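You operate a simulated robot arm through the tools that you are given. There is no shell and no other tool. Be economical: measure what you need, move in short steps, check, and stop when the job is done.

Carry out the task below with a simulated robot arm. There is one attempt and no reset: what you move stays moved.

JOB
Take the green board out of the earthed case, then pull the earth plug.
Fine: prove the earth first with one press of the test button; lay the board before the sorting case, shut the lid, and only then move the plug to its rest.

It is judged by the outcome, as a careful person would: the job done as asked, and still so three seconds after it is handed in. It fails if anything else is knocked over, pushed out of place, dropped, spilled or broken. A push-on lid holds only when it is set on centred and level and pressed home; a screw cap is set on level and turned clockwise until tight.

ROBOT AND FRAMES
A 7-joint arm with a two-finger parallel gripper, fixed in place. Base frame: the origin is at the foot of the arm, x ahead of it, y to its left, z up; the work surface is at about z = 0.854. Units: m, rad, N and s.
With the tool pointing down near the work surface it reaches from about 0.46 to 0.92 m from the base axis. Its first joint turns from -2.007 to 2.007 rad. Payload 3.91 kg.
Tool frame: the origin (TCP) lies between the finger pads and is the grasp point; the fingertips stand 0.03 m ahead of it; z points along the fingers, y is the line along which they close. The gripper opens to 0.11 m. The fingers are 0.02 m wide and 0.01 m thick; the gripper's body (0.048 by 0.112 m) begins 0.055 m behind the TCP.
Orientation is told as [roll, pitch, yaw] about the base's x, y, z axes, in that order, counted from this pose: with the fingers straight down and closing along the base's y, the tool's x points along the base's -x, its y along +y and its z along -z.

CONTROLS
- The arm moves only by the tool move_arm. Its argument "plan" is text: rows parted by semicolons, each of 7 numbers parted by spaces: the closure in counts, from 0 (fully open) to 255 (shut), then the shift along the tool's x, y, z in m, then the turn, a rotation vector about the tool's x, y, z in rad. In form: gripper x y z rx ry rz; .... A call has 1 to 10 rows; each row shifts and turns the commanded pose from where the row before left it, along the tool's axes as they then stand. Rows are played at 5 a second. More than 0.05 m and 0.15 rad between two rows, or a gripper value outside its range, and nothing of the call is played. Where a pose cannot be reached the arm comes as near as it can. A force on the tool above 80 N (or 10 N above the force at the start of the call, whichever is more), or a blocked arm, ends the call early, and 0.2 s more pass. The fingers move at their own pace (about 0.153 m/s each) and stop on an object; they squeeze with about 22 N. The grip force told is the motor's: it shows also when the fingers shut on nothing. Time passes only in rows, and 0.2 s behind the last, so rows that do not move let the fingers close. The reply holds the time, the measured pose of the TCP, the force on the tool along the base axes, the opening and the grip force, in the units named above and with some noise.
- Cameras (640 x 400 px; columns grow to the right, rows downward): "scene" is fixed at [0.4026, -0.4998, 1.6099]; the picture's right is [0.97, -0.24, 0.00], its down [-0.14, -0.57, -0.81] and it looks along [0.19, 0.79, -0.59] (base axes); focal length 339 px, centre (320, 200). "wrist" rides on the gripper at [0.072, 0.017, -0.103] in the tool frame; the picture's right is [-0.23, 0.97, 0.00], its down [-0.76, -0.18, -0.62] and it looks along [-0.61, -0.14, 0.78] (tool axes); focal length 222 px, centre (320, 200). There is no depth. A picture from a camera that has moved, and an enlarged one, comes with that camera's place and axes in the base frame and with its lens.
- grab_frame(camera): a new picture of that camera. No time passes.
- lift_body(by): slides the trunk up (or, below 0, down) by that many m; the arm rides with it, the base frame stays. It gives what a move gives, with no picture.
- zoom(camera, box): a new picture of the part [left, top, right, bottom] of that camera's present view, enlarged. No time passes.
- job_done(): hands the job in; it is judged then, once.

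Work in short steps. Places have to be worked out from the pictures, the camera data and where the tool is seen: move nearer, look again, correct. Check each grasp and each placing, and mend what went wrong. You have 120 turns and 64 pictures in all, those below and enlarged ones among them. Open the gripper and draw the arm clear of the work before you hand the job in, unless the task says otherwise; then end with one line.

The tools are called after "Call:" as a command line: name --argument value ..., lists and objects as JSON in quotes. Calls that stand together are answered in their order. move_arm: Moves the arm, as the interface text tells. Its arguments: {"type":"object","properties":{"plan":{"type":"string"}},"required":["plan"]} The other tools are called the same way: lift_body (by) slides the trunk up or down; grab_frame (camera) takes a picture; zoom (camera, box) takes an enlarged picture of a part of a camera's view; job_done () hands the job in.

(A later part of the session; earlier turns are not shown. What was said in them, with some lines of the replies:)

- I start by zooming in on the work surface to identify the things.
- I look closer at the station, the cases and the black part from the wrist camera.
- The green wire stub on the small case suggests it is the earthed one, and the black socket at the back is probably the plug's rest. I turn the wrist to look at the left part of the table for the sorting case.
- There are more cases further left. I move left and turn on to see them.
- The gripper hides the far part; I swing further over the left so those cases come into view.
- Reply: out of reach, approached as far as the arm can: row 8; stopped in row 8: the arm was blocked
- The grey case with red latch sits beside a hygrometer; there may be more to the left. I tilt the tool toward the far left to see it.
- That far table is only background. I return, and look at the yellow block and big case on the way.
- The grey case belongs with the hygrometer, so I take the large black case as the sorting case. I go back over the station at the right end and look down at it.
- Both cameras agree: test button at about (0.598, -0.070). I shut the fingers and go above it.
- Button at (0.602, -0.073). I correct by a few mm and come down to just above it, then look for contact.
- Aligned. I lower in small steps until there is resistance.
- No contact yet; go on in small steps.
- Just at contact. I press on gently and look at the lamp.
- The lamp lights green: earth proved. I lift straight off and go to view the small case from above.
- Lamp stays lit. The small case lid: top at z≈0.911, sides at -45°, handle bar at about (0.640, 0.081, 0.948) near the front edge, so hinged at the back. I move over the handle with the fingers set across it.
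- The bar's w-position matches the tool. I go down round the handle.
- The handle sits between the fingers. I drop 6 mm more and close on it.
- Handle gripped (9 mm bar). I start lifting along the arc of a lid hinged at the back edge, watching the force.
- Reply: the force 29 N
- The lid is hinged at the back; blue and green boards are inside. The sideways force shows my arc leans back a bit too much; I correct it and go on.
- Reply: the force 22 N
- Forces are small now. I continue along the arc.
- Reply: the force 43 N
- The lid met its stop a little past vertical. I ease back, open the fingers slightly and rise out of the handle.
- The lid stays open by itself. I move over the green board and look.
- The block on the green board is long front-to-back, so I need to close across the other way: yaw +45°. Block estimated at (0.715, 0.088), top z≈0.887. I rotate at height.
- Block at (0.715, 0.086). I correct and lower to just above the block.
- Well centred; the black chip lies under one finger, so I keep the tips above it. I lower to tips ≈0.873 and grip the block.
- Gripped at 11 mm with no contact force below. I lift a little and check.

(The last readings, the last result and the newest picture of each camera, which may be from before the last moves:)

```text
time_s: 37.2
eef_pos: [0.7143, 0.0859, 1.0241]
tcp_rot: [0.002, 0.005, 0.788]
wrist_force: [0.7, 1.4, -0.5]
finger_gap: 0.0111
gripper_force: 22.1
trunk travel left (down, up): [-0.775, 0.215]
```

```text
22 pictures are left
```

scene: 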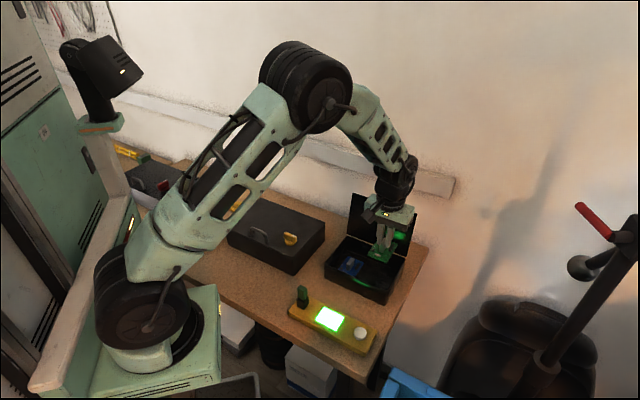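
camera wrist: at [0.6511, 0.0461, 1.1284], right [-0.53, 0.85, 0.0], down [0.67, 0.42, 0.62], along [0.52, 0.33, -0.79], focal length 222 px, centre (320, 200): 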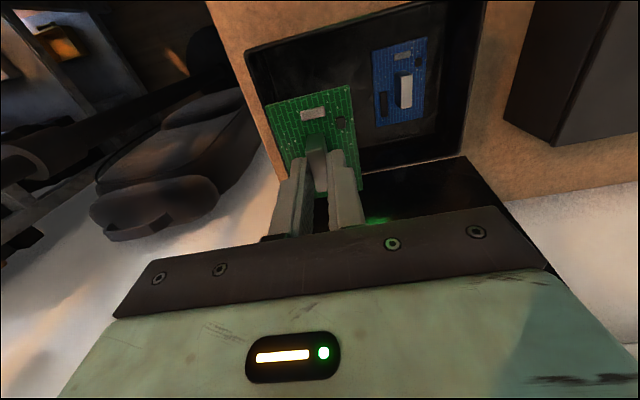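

The board hangs level. Large case front face runs at w≈0.462 (w = along 45°), with about 0.16 m of table before it. That spot is near the minimum reach, so I raise the trunk first to fold the arm easier, then carry the board over.

Call:
lift_body --by 0.12

Call:
move_arm --plan "255 0.0201 0.0355 0 0 0 0;255 0.0201 0.0355 0 0 0 0;255 0.0201 0.0355 0 0 0 0;255 0.0201 0.0355 0 0 0 0;255 0.0201 0.0355 0 0 0 0;255 0.0201 0.0355 0 0 0 0"

```text
time_s: 38.7
eef_pos: [0.7144, 0.0843, 1.1432]
tcp_rot: [0.001, 0.004, 0.788]
wrist_force: [0.3, 0.8, -0.8]
finger_gap: 0.0108
gripper_force: 21.7
trunk travel left (down, up): [-0.895, 0.095]
```

```text
time_s: 40.1
eef_pos: [0.4777, 0.1505, 1.1454]
tcp_rot: [0.003, 0.003, 0.789]
wrist_force: [0.2, 0.1, 0.4]
finger_gap: 0.0109
gripper_force: 22.1
trunk travel left (down, up): [-0.895, 0.095]
```

Call:
move_arm --plan "255 0.0196 0.0355 0 0 0 0;255 0.0197 0.0355 0 0 0 0;255 0 0 0.04 0 0 0;255 0 0 0.04 0 0 0;255 0 0 0.04 0 0 0"

Call:
grab_frame --camera "wrist"

Call:
zoom --camera "scene" --box '[200, 180, 340, 300]'

```text
time_s: 41.3
eef_pos: [0.3992, 0.17, 1.0245]
tcp_rot: [0.001, 0.003, 0.79]
wrist_force: [0.1, -0.1, -0.1]
finger_gap: 0.0112
gripper_force: 21.5
trunk travel left (down, up): [-0.895, 0.095]
```

```text
21 pictures are left
camera wrist: at [0.3365, 0.1308, 1.1291], right [-0.53, 0.85, 0.0], down [0.66, 0.42, 0.62], along [0.53, 0.33, -0.78], focal length 222 px, centre (320, 200)
```

wrist: 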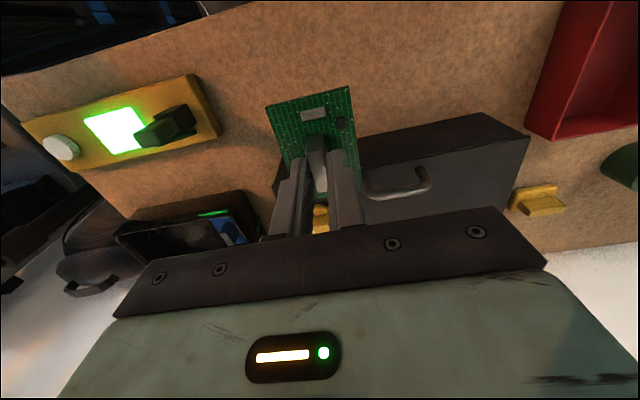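

```text
3.33 times, centred on (270, 240) of scene
camera zoom: at [0.4026, -0.4998, 1.6099], right [0.97, -0.24, 0.0], down [-0.14, -0.57, -0.81], along [0.19, 0.79, -0.59], focal length 1129 px, centre (487, 67)
```

zoom: 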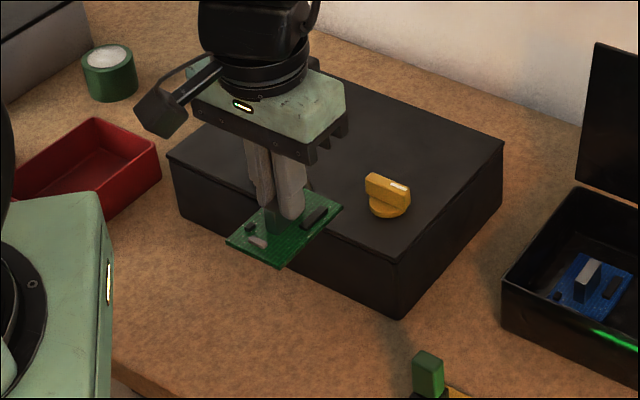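

The board measures about 0.078 × 0.052 and is centred on the grip; it would lie at w 0.363–0.442, just in front of the large case. I lower it.

Call:
move_arm --plan "255 0 0 0.04 0 0 0;255 0 0 0.04 0 0 0;255 0 0 0.03 0 0 0;255 0 0 0.008 0 0 0"

Call:
move_arm --plan "255 0 0 0.003 0 0 0;255 0 0 0.002 0 0 0"

Call:
zoom --camera "scene" --box '[220, 210, 320, 290]'

```text
time_s: 42.3
eef_pos: [0.3986, 0.1726, 0.9049]
tcp_rot: [0.001, 0.004, 0.789]
wrist_force: [-1.1, -0.7, 0.6]
finger_gap: 0.011
gripper_force: 21.9
trunk travel left (down, up): [-0.895, 0.095]
```

```text
time_s: 42.9
eef_pos: [0.3994, 0.1708, 0.902]
tcp_rot: [0.003, 0.002, 0.788]
wrist_force: [0.0, 0.1, -0.2]
finger_gap: 0.011
gripper_force: 22.0
trunk travel left (down, up): [-0.895, 0.095]
```

```text
5.00 times, centred on (270, 250) of scene
camera zoom: at [0.4026, -0.4998, 1.6099], right [0.97, -0.24, 0.0], down [-0.14, -0.57, -0.81], along [0.19, 0.79, -0.59], focal length 1693 px, centre (570, -50)
```

zoom: 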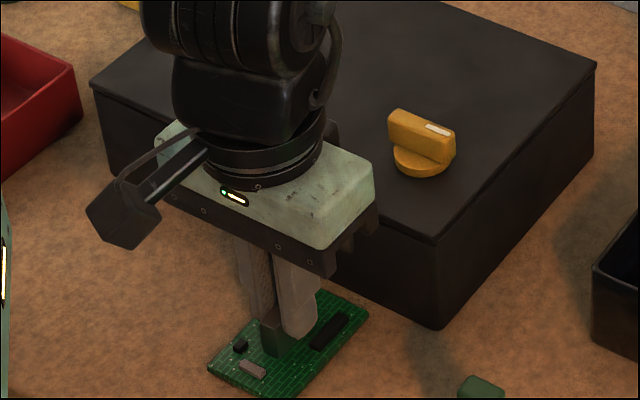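

Call:
move_arm --plan "255 0 0 0.0015 0 0 0;255 0 0 0.0015 0 0 0"

```text
time_s: 43.5
eef_pos: [0.398, 0.171, 0.8982]
tcp_rot: [0.001, 0.004, 0.789]
wrist_force: [-0.3, -0.6, 5.7]
finger_gap: 0.0109
gripper_force: 21.8
trunk travel left (down, up): [-0.895, 0.095]
```

Contact with the table (5.7 N). I release slightly and lift clear.

Call:
move_arm --plan "205 0 0 0 0 0 0;205 0 0 0 0 0 0;205 0 0 -0.02 0 0 0;205 0 0 -0.04 0 0 0;205 0 0 -0.04 0 0 0;205 0 0 -0.04 0 0 0"

Call:
zoom --camera "scene" --box '[220, 210, 320, 290]'

```text
time_s: 44.9
eef_pos: [0.3999, 0.1716, 1.0398]
tcp_rot: [0.0, 0.004, 0.789]
wrist_force: [0.4, -0.4, 0.0]
finger_gap: 0.0216
gripper_force: 0.1
trunk travel left (down, up): [-0.895, 0.095]
```

```text
5.00 times, centred on (270, 250) of scene
camera zoom: at [0.4026, -0.4998, 1.6099], right [0.97, -0.24, 0.0], down [-0.14, -0.57, -0.81], along [0.19, 0.79, -0.59], focal length 1693 px, centre (570, -50)
```

zoom: 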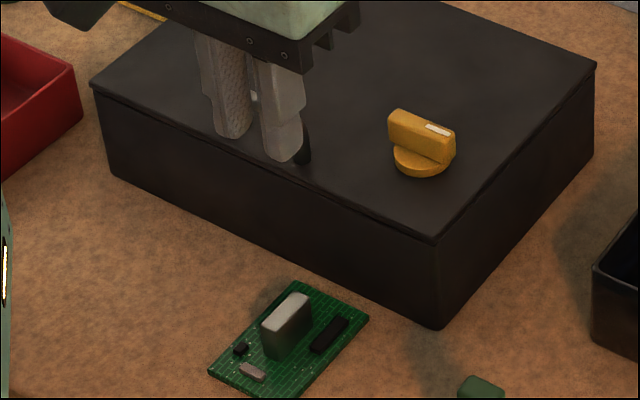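

The board lies flat before the large case. Now I return to the open lid's handle: rise, travel over, then rotate back to -45°.

Call:
move_arm --plan "195 0 0 -0.04 0 0 0;195 0 0 -0.045 0 0 0;195 -0.0357 -0.029 -0.01 0 0 0;195 -0.0357 -0.029 -0.01 0 0 0;195 -0.0357 -0.029 0 0 0 0;195 -0.0357 -0.029 0 0 0 0;195 -0.0357 -0.029 0 0 0 0;195 -0.0357 -0.029 0 0 0 0;195 -0.0357 -0.029 0 0 0 0;195 -0.0357 -0.029 0 0 0 0"

Call:
move_arm --plan "195 0 0 0 0 0 0.149;195 0 0 0 0 0 0.149;195 0 0 0 0 0 0.149;195 0 0 0 0 0 0.149;195 0 0 0 0 0 0.149;195 0 0 0 0 0 0.149;195 0 0 0 0 0 0.149;195 0 0 0 0 0 0.149;195 0 0 0 0 0 0.149;195 0 0 0 0 0 0.149"

```text
time_s: 47.1
eef_pos: [0.7652, 0.2102, 1.1423]
tcp_rot: [-0.001, 0.005, 0.79]
wrist_force: [-1.4, -1.1, 0.6]
finger_gap: 0.026
gripper_force: 0.0
trunk travel left (down, up): [-0.895, 0.095]
```

```text
time_s: 49.3
eef_pos: [0.7651, 0.2116, 1.142]
tcp_rot: [-0.003, -0.001, -0.704]
wrist_force: [-0.3, -0.1, 0.1]
finger_gap: 0.0259
gripper_force: 0.1
trunk travel left (down, up): [-0.895, 0.095]
```

Call:
move_arm --plan "195 0 -0.001 0.04 0 0 0.08;195 0 0 0.015 0 0 0"

Call:
zoom --camera "wrist" --box '[200, 40, 440, 240]'

```text
time_s: 49.9
eef_pos: [0.765, 0.2095, 1.0881]
tcp_rot: [-0.003, 0.0, -0.782]
wrist_force: [0.7, -0.3, 0.6]
finger_gap: 0.0258
gripper_force: 0.0
trunk travel left (down, up): [-0.895, 0.095]
```

```text
2.00 times, centred on (320, 140) of wrist
camera zoom: at [0.7252, 0.273, 1.1914], right [0.85, 0.53, 0.0], down [0.42, -0.66, 0.62], along [0.33, -0.53, -0.78], focal length 444 px, centre (320, 320)
```

zoom: 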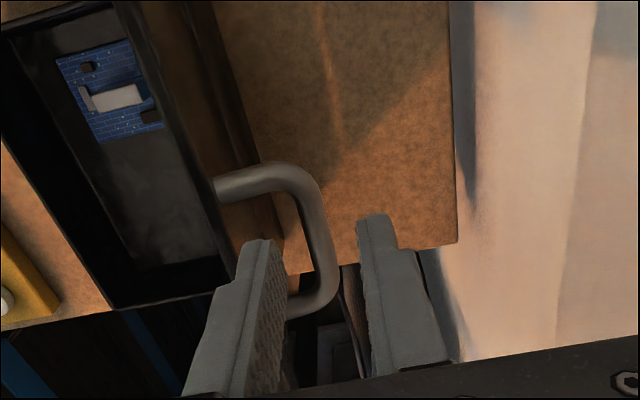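

The bar lies between the fingers; lower and grip it.

Call:
move_arm --plan "195 0 0 0.025 0 0 0;195 0 0 0.018 0 0 0;255 0 0 0 0 0 0;255 0 0 0 0 0 0"

```text
time_s: 50.9
eef_pos: [0.7623, 0.2096, 1.0429]
tcp_rot: [-0.007, 0.002, -0.784]
wrist_force: [-13.5, -9.4, 1.2]
finger_gap: 0.0095
gripper_force: 44.6
trunk travel left (down, up): [-0.895, 0.095]
```

Gripped again. I close the lid along the arc in reverse, checking forces.

Call:
move_arm --plan "255 0 -0.0205 -0.0049 0 0 0;255 0 -0.0138 -0.0017 0 0 0;255 0 -0.014 -0.0006 0 0 0;255 0 -0.0139 0.001 0 0 0"

Call:
move_arm --plan "255 0 -0.0137 0.0023 0 0 0;255 0 -0.0134 0.0037 0 0 0;255 0 -0.0131 0.005 0 0 0"

```text
time_s: 51.9
eef_pos: [0.7203, 0.1662, 1.0535]
tcp_rot: [-0.003, 0.001, -0.781]
wrist_force: [-4.2, 3.0, 19.0]
finger_gap: 0.0097
gripper_force: 45.1
trunk travel left (down, up): [-0.895, 0.095]
```

```text
time_s: 52.7
eef_pos: [0.6906, 0.1358, 1.0404]
tcp_rot: [-0.005, -0.001, -0.78]
wrist_force: [-14.2, -7.9, 33.8]
finger_gap: 0.01
gripper_force: 44.7
trunk travel left (down, up): [-0.895, 0.095]
```

Upward force: I'm a few mm inside the arc; correct outward and go on.

Call:
move_arm --plan "255 0 -0.0145 0.0023 0 0 0;255 0 -0.0118 0.0068 0 0 0"

Call:
move_arm --plan "255 0 -0.0108 0.0087 0 0 0;255 0 -0.0101 0.0097 0 0 0"

```text
time_s: 53.3
eef_pos: [0.6742, 0.1202, 1.029]
tcp_rot: [-0.005, 0.0, -0.779]
wrist_force: [5.8, 8.6, -16.8]
finger_gap: 0.0097
gripper_force: 45.2
trunk travel left (down, up): [-0.895, 0.095]
```

```text
time_s: 53.9
eef_pos: [0.6596, 0.1044, 1.011]
tcp_rot: [-0.004, 0.002, -0.781]
wrist_force: [7.8, 11.4, -12.3]
finger_gap: 0.0096
gripper_force: 44.8
trunk travel left (down, up): [-0.895, 0.095]
```

Call:
move_arm --plan "255 0 -0.008 0.0116 0 0 0;255 0 -0.008 0.0115 0 0 0;255 0 -0.0066 0.0122 0 0 0"

Call:
move_arm --plan "255 0 -0.005 0.0128 0 0 0;255 0 -0.004 0.01 0 0 0"

```text
time_s: 54.7
eef_pos: [0.6438, 0.0887, 0.9784]
tcp_rot: [-0.006, 0.0, -0.78]
wrist_force: [0.0, 6.7, -2.4]
finger_gap: 0.0092
gripper_force: 44.7
trunk travel left (down, up): [-0.895, 0.095]
```

```text
time_s: 55.3
eef_pos: [0.6378, 0.0811, 0.9561]
tcp_rot: [-0.001, -0.001, -0.779]
wrist_force: [4.3, 11.4, -0.3]
finger_gap: 0.0094
gripper_force: 45.1
trunk travel left (down, up): [-0.895, 0.095]
```

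Call:
move_arm --plan "255 0 0 0.004 0 0 0;255 0 0 0.003 0 0 0"

Call:
zoom --camera "scene" --box '[300, 210, 430, 310]'

```text
time_s: 55.9
eef_pos: [0.6373, 0.0825, 0.9504]
tcp_rot: [-0.001, -0.002, -0.784]
wrist_force: [1.5, 7.6, 41.0]
finger_gap: 0.0098
gripper_force: 44.7
trunk travel left (down, up): [-0.895, 0.095]
```

```text
4.00 times, centred on (365, 260) of scene
camera zoom: at [0.4026, -0.4998, 1.6099], right [0.97, -0.24, 0.0], down [-0.14, -0.57, -0.81], along [0.19, 0.79, -0.59], focal length 1355 px, centre (140, -40)
```

zoom: 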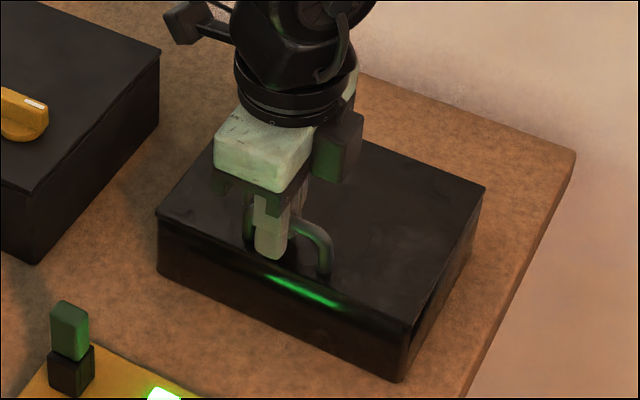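

The lid is seated and pressed home (41 N). I ease, open, rise, and head for the plug.

Call:
move_arm --plan "255 0 0 -0.003 0 0 0;150 0 0 0 0 0 0;150 0 0 0 0 0 0;150 0 0 -0.03 0 0 0;150 0 0 -0.04 0 0 0;150 0 0 -0.04 0 0 0;150 0 0 -0.03 0 0 0;150 0.02 -0.03 -0.01 0 0 0;150 0.02 -0.03 0 0 0 0;150 0.02 -0.03 0 0 0 0"

Call:
move_arm --plan "150 0.024 -0.034 0 0 0 -0.149;150 0 0 0 0 0 -0.149;150 0 0 0 0 0 -0.149;150 0 0 0 0 0 -0.149;150 0 0 0 0 0 -0.149;150 0 0 0 0 0 -0.149;150 0 0 0 0 0 -0.149;150 0 0 0 0 0 -0.149;150 0 0 0 0 0 -0.149;150 0 0 0 0 0 -0.149"

Call:
move_arm --plan "150 0 0 0.01 0 0 -0.08"

Call:
grab_frame --camera "wrist"

Call:
zoom --camera "scene" --box '[280, 210, 420, 330]'

```text
time_s: 58.1
eef_pos: [0.5317, 0.0599, 1.1]
tcp_rot: [-0.004, 0.002, -0.781]
wrist_force: [0.4, 0.3, 0.0]
finger_gap: 0.0454
gripper_force: 0.0
trunk travel left (down, up): [-0.895, 0.095]
```

```text
time_s: 60.3
eef_pos: [0.4899, 0.0534, 1.1023]
tcp_rot: [0.0, 0.006, 0.714]
wrist_force: [0.2, 0.8, -0.8]
finger_gap: 0.0454
gripper_force: 0.1
trunk travel left (down, up): [-0.895, 0.095]
```

```text
time_s: 60.7
eef_pos: [0.4911, 0.0527, 1.0918]
tcp_rot: [0.0, 0.003, 0.791]
wrist_force: [-1.3, -0.4, -0.2]
finger_gap: 0.0452
gripper_force: 0.1
trunk travel left (down, up): [-0.895, 0.095]
```

```text
15 pictures are left
camera wrist: at [0.4273, 0.0135, 1.1959], right [-0.53, 0.85, 0.0], down [0.66, 0.42, 0.62], along [0.52, 0.33, -0.78], focal length 222 px, centre (320, 200)
```

wrist: 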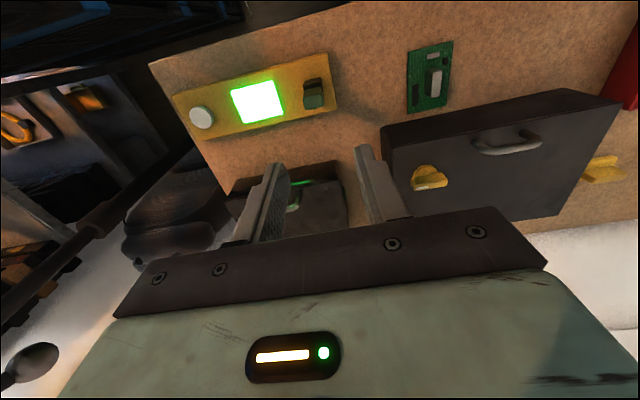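

```text
3.33 times, centred on (350, 270) of scene
camera zoom: at [0.4026, -0.4998, 1.6099], right [0.97, -0.24, 0.0], down [-0.14, -0.57, -0.81], along [0.19, 0.79, -0.59], focal length 1129 px, centre (220, -33)
```

zoom: 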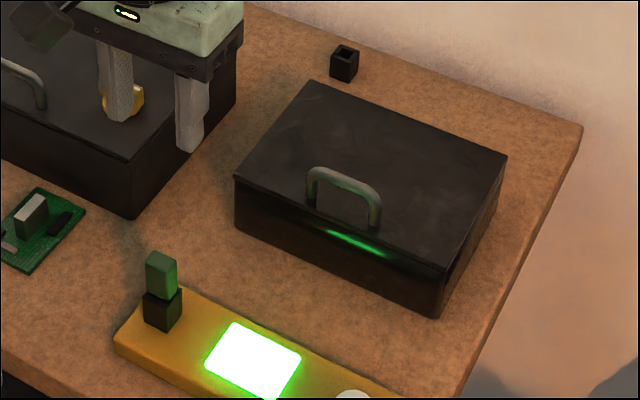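

The lid is shut and everything stands as it should. I zoom on the plug to place it.

Call:
zoom --camera "wrist" --box '[270, 50, 370, 120]'

Call:
zoom --camera "scene" --box '[285, 275, 325, 305]'

Call:
zoom --camera "scene" --box '[337, 215, 377, 240]'

```text
5.71 times, centred on (320, 85) of wrist
camera zoom: at [0.4273, 0.0135, 1.1959], right [-0.53, 0.85, 0.0], down [0.66, 0.42, 0.62], along [0.52, 0.33, -0.78], focal length 1269 px, centre (320, 857)
```

zoom: 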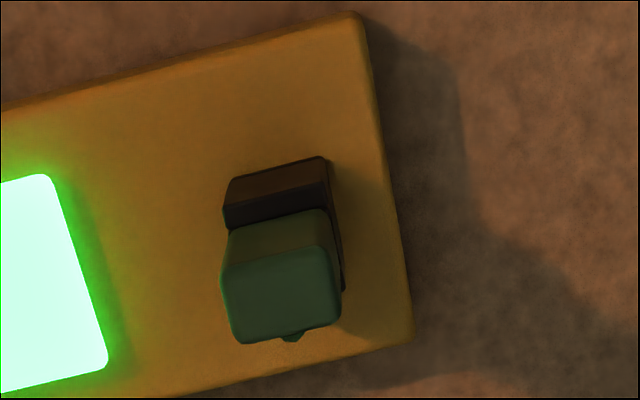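

```text
13.33 times, centred on (305, 290) of scene
camera zoom: at [0.4026, -0.4998, 1.6099], right [0.97, -0.24, 0.0], down [-0.14, -0.57, -0.81], along [0.19, 0.79, -0.59], focal length 4515 px, centre (520, -1000)
```

zoom: 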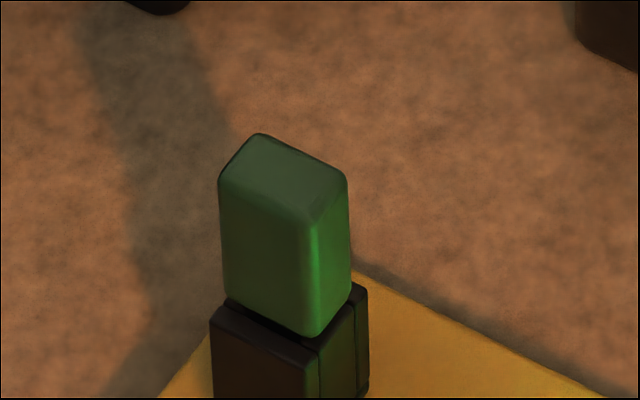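

```text
16.00 times, centred on (357, 228) of scene
camera zoom: at [0.4026, -0.4998, 1.6099], right [0.97, -0.24, 0.0], down [-0.14, -0.57, -0.81], along [0.19, 0.79, -0.59], focal length 5418 px, centre (-272, -240)
```

zoom: 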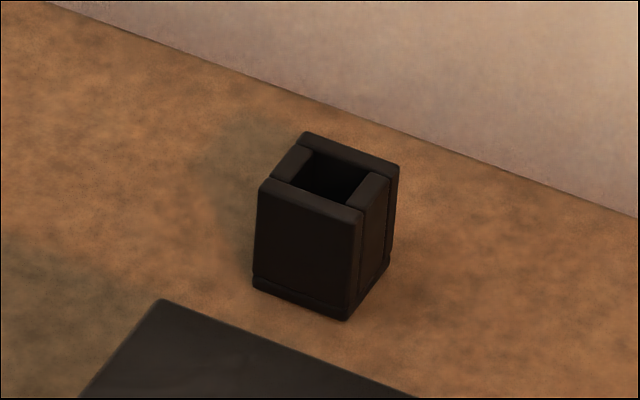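

Triangulating both views: plug top at (0.488, 0.043, ~0.94), socket top ≈0.912; the rest socket's centre is near (0.722, 0.300), top ≈0.883. I align over the plug and come closer.

Call:
move_arm --plan "140 0.0097 -0.0047 0.03 0 0 0;140 0 0 0.04 0 0 0;140 0 0 0.022 0 0 0"

Call:
zoom --camera "wrist" --box '[240, 60, 400, 200]'

Call:
zoom --camera "scene" --box '[265, 250, 345, 310]'

```text
time_s: 61.5
eef_pos: [0.4859, 0.0427, 0.9991]
tcp_rot: [-0.001, 0.005, 0.789]
wrist_force: [-0.4, -1.0, 1.4]
finger_gap: 0.0494
gripper_force: 0.2
trunk travel left (down, up): [-0.895, 0.095]
```

```text
2.86 times, centred on (320, 130) of wrist
camera zoom: at [0.4227, 0.0034, 1.1034], right [-0.53, 0.85, 0.0], down [0.66, 0.42, 0.62], along [0.53, 0.33, -0.78], focal length 635 px, centre (320, 400)
```

zoom: 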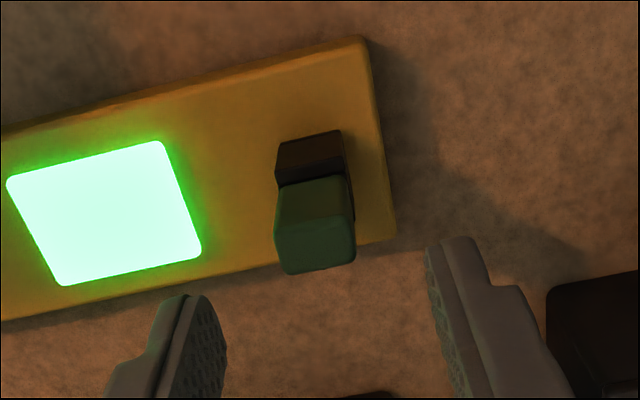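

```text
6.67 times, centred on (305, 280) of scene
camera zoom: at [0.4026, -0.4998, 1.6099], right [0.97, -0.24, 0.0], down [-0.14, -0.57, -0.81], along [0.19, 0.79, -0.59], focal length 2258 px, centre (420, -333)
```

zoom: 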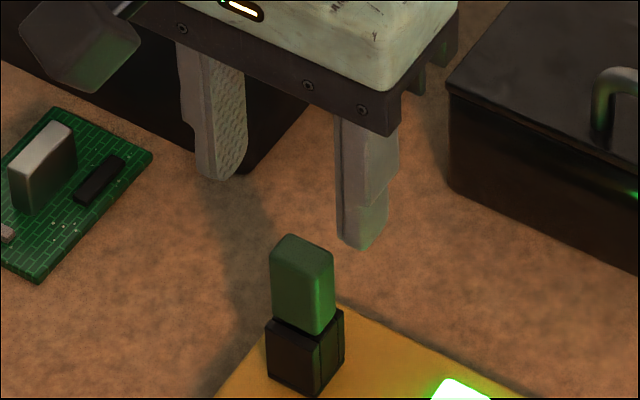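

Aligned within about 1 mm. I lower so the tips stay just above the socket and grip the plug.

Call:
move_arm --plan "140 0 -0.001 0.025 0 0 0;140 0 0 0.018 0 0 0;140 0 0 0.009 0 0 0"

Call:
zoom --camera "scene" --box '[265, 250, 345, 310]'

```text
time_s: 62.3
eef_pos: [0.4866, 0.0414, 0.9459]
tcp_rot: [0.0, 0.002, 0.787]
wrist_force: [-0.5, -0.6, 0.0]
finger_gap: 0.0496
gripper_force: 0.1
trunk travel left (down, up): [-0.895, 0.095]
```

```text
6.67 times, centred on (305, 280) of scene
camera zoom: at [0.4026, -0.4998, 1.6099], right [0.97, -0.24, 0.0], down [-0.14, -0.57, -0.81], along [0.19, 0.79, -0.59], focal length 2258 px, centre (420, -333)
```

zoom: 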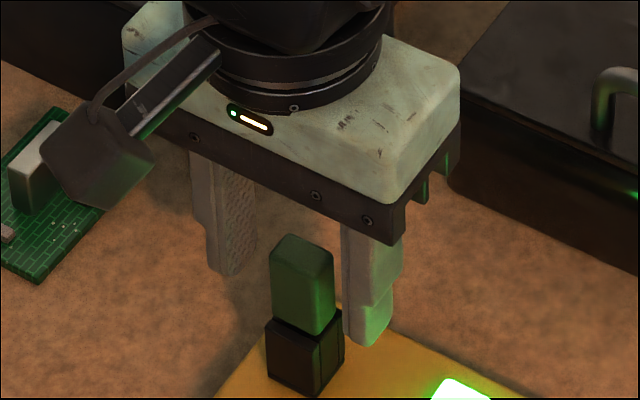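

Fingers straddle the plug with the tips just above the socket. Close.

Call:
move_arm --plan "200 0 0 0 0 0 0;255 0 0 0 0 0 0;255 0 0 0 0 0 0"

```text
time_s: 63.1
eef_pos: [0.4864, 0.0422, 0.9462]
tcp_rot: [0.002, 0.004, 0.788]
wrist_force: [0.4, 0.2, -2.5]
finger_gap: 0.0209
gripper_force: 21.8
trunk travel left (down, up): [-0.895, 0.095]
```

Gripped (21 mm) with no side force. Pull straight up.

Call:
move_arm --plan "255 0 0 -0.005 0 0 0;255 0 0 -0.01 0 0 0;255 0 0 -0.015 0 0 0;255 0 0 -0.03 0 0 0;255 0 0 -0.04 0 0 0;255 0 0 -0.04 0 0 0"

Call:
zoom --camera "scene" --box '[255, 200, 355, 310]'

```text
time_s: 64.5
eef_pos: [0.4863, 0.0418, 1.0889]
tcp_rot: [0.002, 0.004, 0.788]
wrist_force: [0.3, 0.5, 0.0]
finger_gap: 0.0208
gripper_force: 21.9
trunk travel left (down, up): [-0.895, 0.095]
```

```text
3.64 times, centred on (305, 255) of scene
camera zoom: at [0.4026, -0.4998, 1.6099], right [0.97, -0.24, 0.0], down [-0.14, -0.57, -0.81], along [0.19, 0.79, -0.59], focal length 1231 px, centre (374, 0)
```

zoom: 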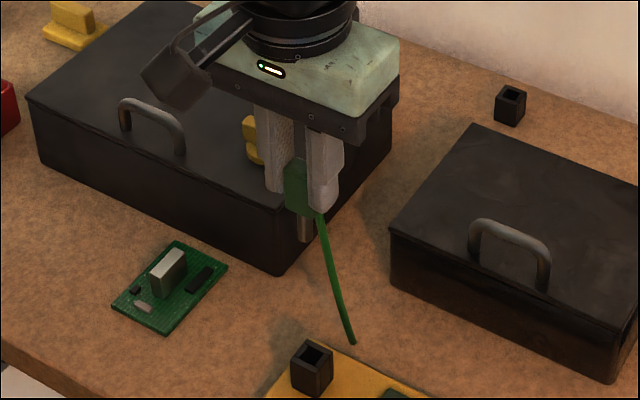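

The plug came out cleanly, pin and lead visible, lamp out. I carry it at height toward the rest.

Call:
move_arm --plan "255 0 0 -0.03 0 0 0;255 -0.045 0.0025 0 0 0 0;255 -0.045 0.0025 0 0 0 0;255 -0.045 0.0025 0 0 0 0;255 -0.045 0.0025 0 0 0 0;255 -0.045 0.0025 0 0 0 0;255 -0.045 0.0025 0 0 0 0;255 -0.04 0.0025 0 0 0 0"

Call:
grab_frame --camera "wrist"

```text
time_s: 66.3
eef_pos: [0.6936, 0.2747, 1.1157]
tcp_rot: [0.001, 0.004, 0.789]
wrist_force: [-0.5, 0.6, 0.3]
finger_gap: 0.0208
gripper_force: 21.8
trunk travel left (down, up): [-0.895, 0.095]
```

```text
6 pictures are left
camera wrist: at [0.6299, 0.2359, 1.2204], right [-0.53, 0.85, 0.0], down [0.67, 0.42, 0.62], along [0.53, 0.33, -0.79], focal length 222 px, centre (320, 200)
```

wrist: 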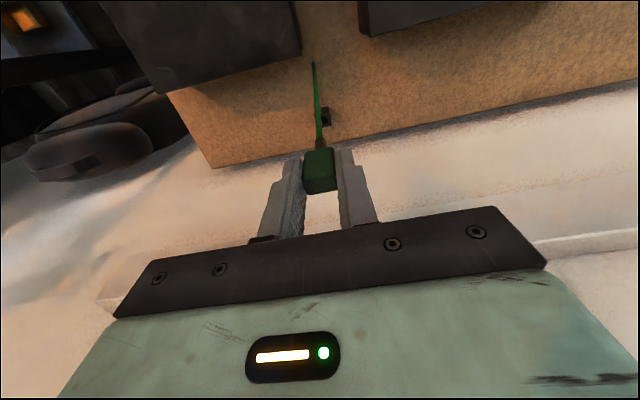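

The rest shows at about (0.719, 0.300). I move over it and lower partway before measuring finely.

Call:
move_arm --plan "255 -0.036 0 0.01 0 0 0;255 0 0 0.04 0 0 0;255 0 0 0.04 0 0 0;255 0 0 0 0 0 0"

Call:
zoom --camera "wrist" --box '[260, 60, 380, 200]'

```text
time_s: 67.3
eef_pos: [0.7175, 0.2998, 1.025]
tcp_rot: [-0.001, 0.006, 0.789]
wrist_force: [-0.3, -0.1, -0.2]
finger_gap: 0.0204
gripper_force: 22.3
trunk travel left (down, up): [-0.895, 0.095]
```

```text
2.86 times, centred on (320, 130) of wrist
camera zoom: at [0.6554, 0.2607, 1.1299], right [-0.53, 0.85, 0.0], down [0.66, 0.42, 0.62], along [0.53, 0.33, -0.78], focal length 635 px, centre (320, 400)
```

zoom: 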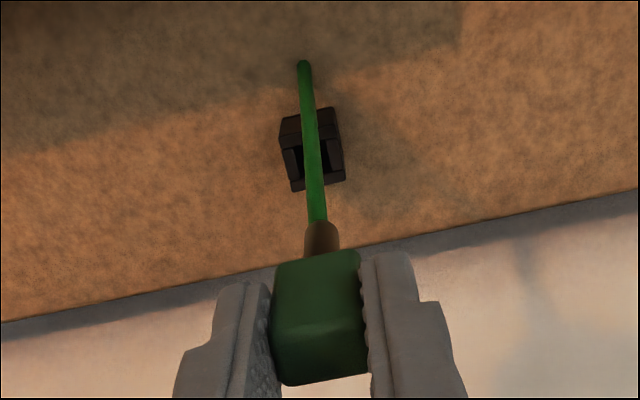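

The lead just points back to the case. Rest centre from both views ≈ w 0.724, u 0.299. I shift there and lower until the pin is just above the rim, then check.

Call:
move_arm --plan "255 -0.0047 -0.0034 0.03 0 0 0;255 0 0 0.03 0 0 0;255 0 0 0.015 0 0 0;255 0 0 0 0 0 0"

Call:
zoom --camera "wrist" --box '[280, 80, 370, 180]'

Call:
zoom --camera "scene" --box '[335, 205, 385, 245]'

```text
time_s: 68.3
eef_pos: [0.7239, 0.3004, 0.9508]
tcp_rot: [0.0, 0.005, 0.789]
wrist_force: [0.1, -0.1, 0.3]
finger_gap: 0.0209
gripper_force: 22.2
trunk travel left (down, up): [-0.895, 0.095]
```

```text
4.00 times, centred on (325, 130) of wrist
camera zoom: at [0.6613, 0.2615, 1.0549], right [-0.53, 0.85, 0.0], down [0.66, 0.42, 0.62], along [0.53, 0.33, -0.78], focal length 888 px, centre (300, 480)
```

zoom: 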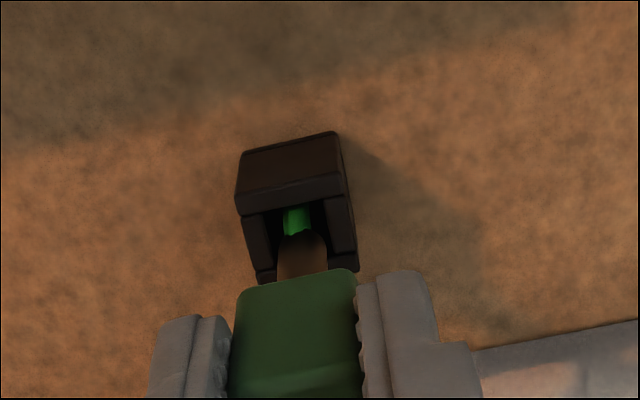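

```text
10.00 times, centred on (360, 225) of scene
camera zoom: at [0.4026, -0.4998, 1.6099], right [0.97, -0.24, 0.0], down [-0.14, -0.57, -0.81], along [0.19, 0.79, -0.59], focal length 3386 px, centre (-80, -50)
```

zoom: 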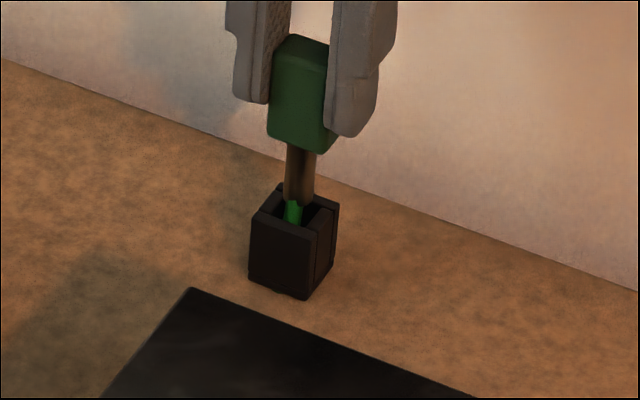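

The pin is centred sideways but seems about 2 mm too far back. I shift and lower gently, watching for force.

Call:
move_arm --plan "255 0.0017 -0.0004 0 0 0 0;255 0 0 0.002 0 0 0;255 0 0 0.002 0 0 0;255 0 0 0.002 0 0 0;255 0 0 0.002 0 0 0"

```text
time_s: 69.5
eef_pos: [0.7236, 0.2993, 0.9429]
tcp_rot: [0.0, 0.004, 0.789]
wrist_force: [0.4, -0.6, 0.2]
finger_gap: 0.0207
gripper_force: 22.2
trunk travel left (down, up): [-0.895, 0.095]
```

Call:
move_arm --plan "255 0 0 0.002 0 0 0;255 0 0 0.002 0 0 0;255 0 0 0.002 0 0 0"

```text
time_s: 70.3
eef_pos: [0.7231, 0.2982, 0.9367]
tcp_rot: [-0.001, 0.004, 0.789]
wrist_force: [0.0, 0.4, 0.2]
finger_gap: 0.0207
gripper_force: 22.3
trunk travel left (down, up): [-0.895, 0.095]
```

No resistance; the pin appears to be entering. I go on down.

Call:
move_arm --plan "255 0 0 0.003 0 0 0;255 0 0 0.003 0 0 0;255 0 0 0.003 0 0 0;255 0 0 0.002 0 0 0"

```text
time_s: 71.3
eef_pos: [0.7231, 0.2984, 0.9254]
tcp_rot: [0.001, 0.006, 0.789]
wrist_force: [-1.0, -0.2, 0.1]
finger_gap: 0.0208
gripper_force: 21.2
trunk travel left (down, up): [-0.895, 0.095]
```

Call:
move_arm --plan "255 0 0 0.002 0 0 0;255 0 0 0.002 0 0 0;255 0 0 0.002 0 0 0;255 0 0 0.002 0 0 0"

Call:
zoom --camera "scene" --box '[335, 205, 385, 245]'

```text
time_s: 72.3
eef_pos: [0.7235, 0.299, 0.9211]
tcp_rot: [0.0, -0.001, 0.789]
wrist_force: [-1.6, -0.3, 27.3]
finger_gap: 0.021
gripper_force: 21.7
trunk travel left (down, up): [-0.895, 0.095]
```

```text
10.00 times, centred on (360, 225) of scene
camera zoom: at [0.4026, -0.4998, 1.6099], right [0.97, -0.24, 0.0], down [-0.14, -0.57, -0.81], along [0.19, 0.79, -0.59], focal length 3386 px, centre (-80, -50)
```

zoom: 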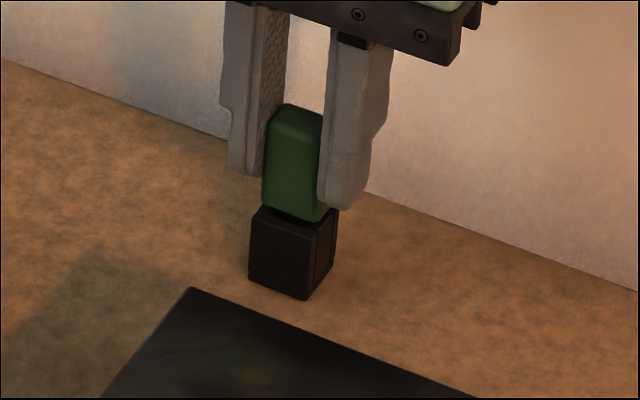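

Seated on the rest (27 N). I ease off, open and rise clear.

Call:
move_arm --plan "255 0 0 -0.003 0 0 0;160 0 0 0 0 0 0;130 0 0 0 0 0 0;130 0 0 -0.02 0 0 0;130 0 0 -0.04 0 0 0;130 0 0 -0.04 0 0 0;130 0 0 -0.04 0 0 0;130 0.03 0 -0.03 0 0 0;130 0.04 0.02 -0.02 0 0 0"

Call:
grab_frame --camera "scene"

```text
time_s: 74.3
eef_pos: [0.6608, 0.2632, 1.111]
tcp_rot: [0.002, 0.003, 0.788]
wrist_force: [0.8, 0.3, 0.3]
finger_gap: 0.0538
gripper_force: 0.1
trunk travel left (down, up): [-0.895, 0.095]
```

```text
1 pictures are left
```

scene: 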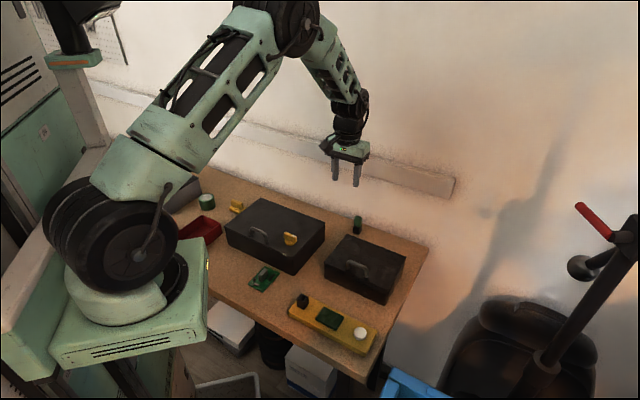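

All is in place: plug standing in its rest, lid shut, green board before the large case. I raise the arm a bit further and open fully, then hand in.

Call:
move_arm --plan "0 0 0 -0.03 0 0 0;0 0 0 -0.03 0 0 0;0 0 0 0 0 0 0"

Call:
zoom --camera "scene" --box '[230, 200, 430, 340]'

```text
time_s: 75.1
eef_pos: [0.6623, 0.2663, 1.172]
tcp_rot: [0.002, 0.004, 0.79]
wrist_force: [0.0, 0.1, 1.0]
finger_gap: 0.1102
gripper_force: 0.1
trunk travel left (down, up): [-0.895, 0.095]
```

```text
2.86 times, centred on (330, 270) of scene
camera zoom: at [0.4026, -0.4998, 1.6099], right [0.97, -0.24, 0.0], down [-0.14, -0.57, -0.81], along [0.19, 0.79, -0.59], focal length 968 px, centre (291, 0)
```

zoom: 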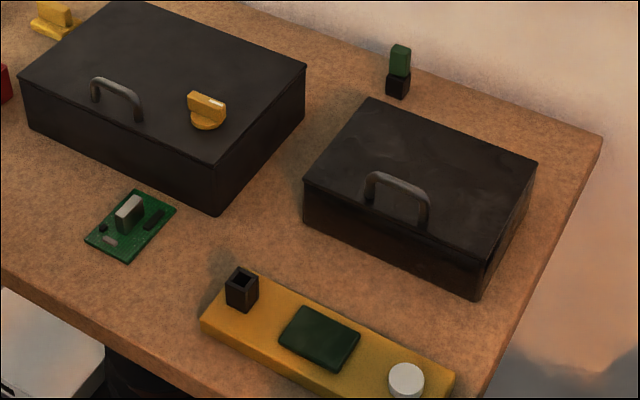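

The last picture confirms the final state, with the arm clear and the gripper open.

Call:
job_done

```text
The job is handed in.
```

The job is handed in: I proved the earth with one press, laid the green board in front of the large black case, shut the earthed case's lid, then moved the plug to its rest; no case was labelled, so I took the large black one to be the sorting case.
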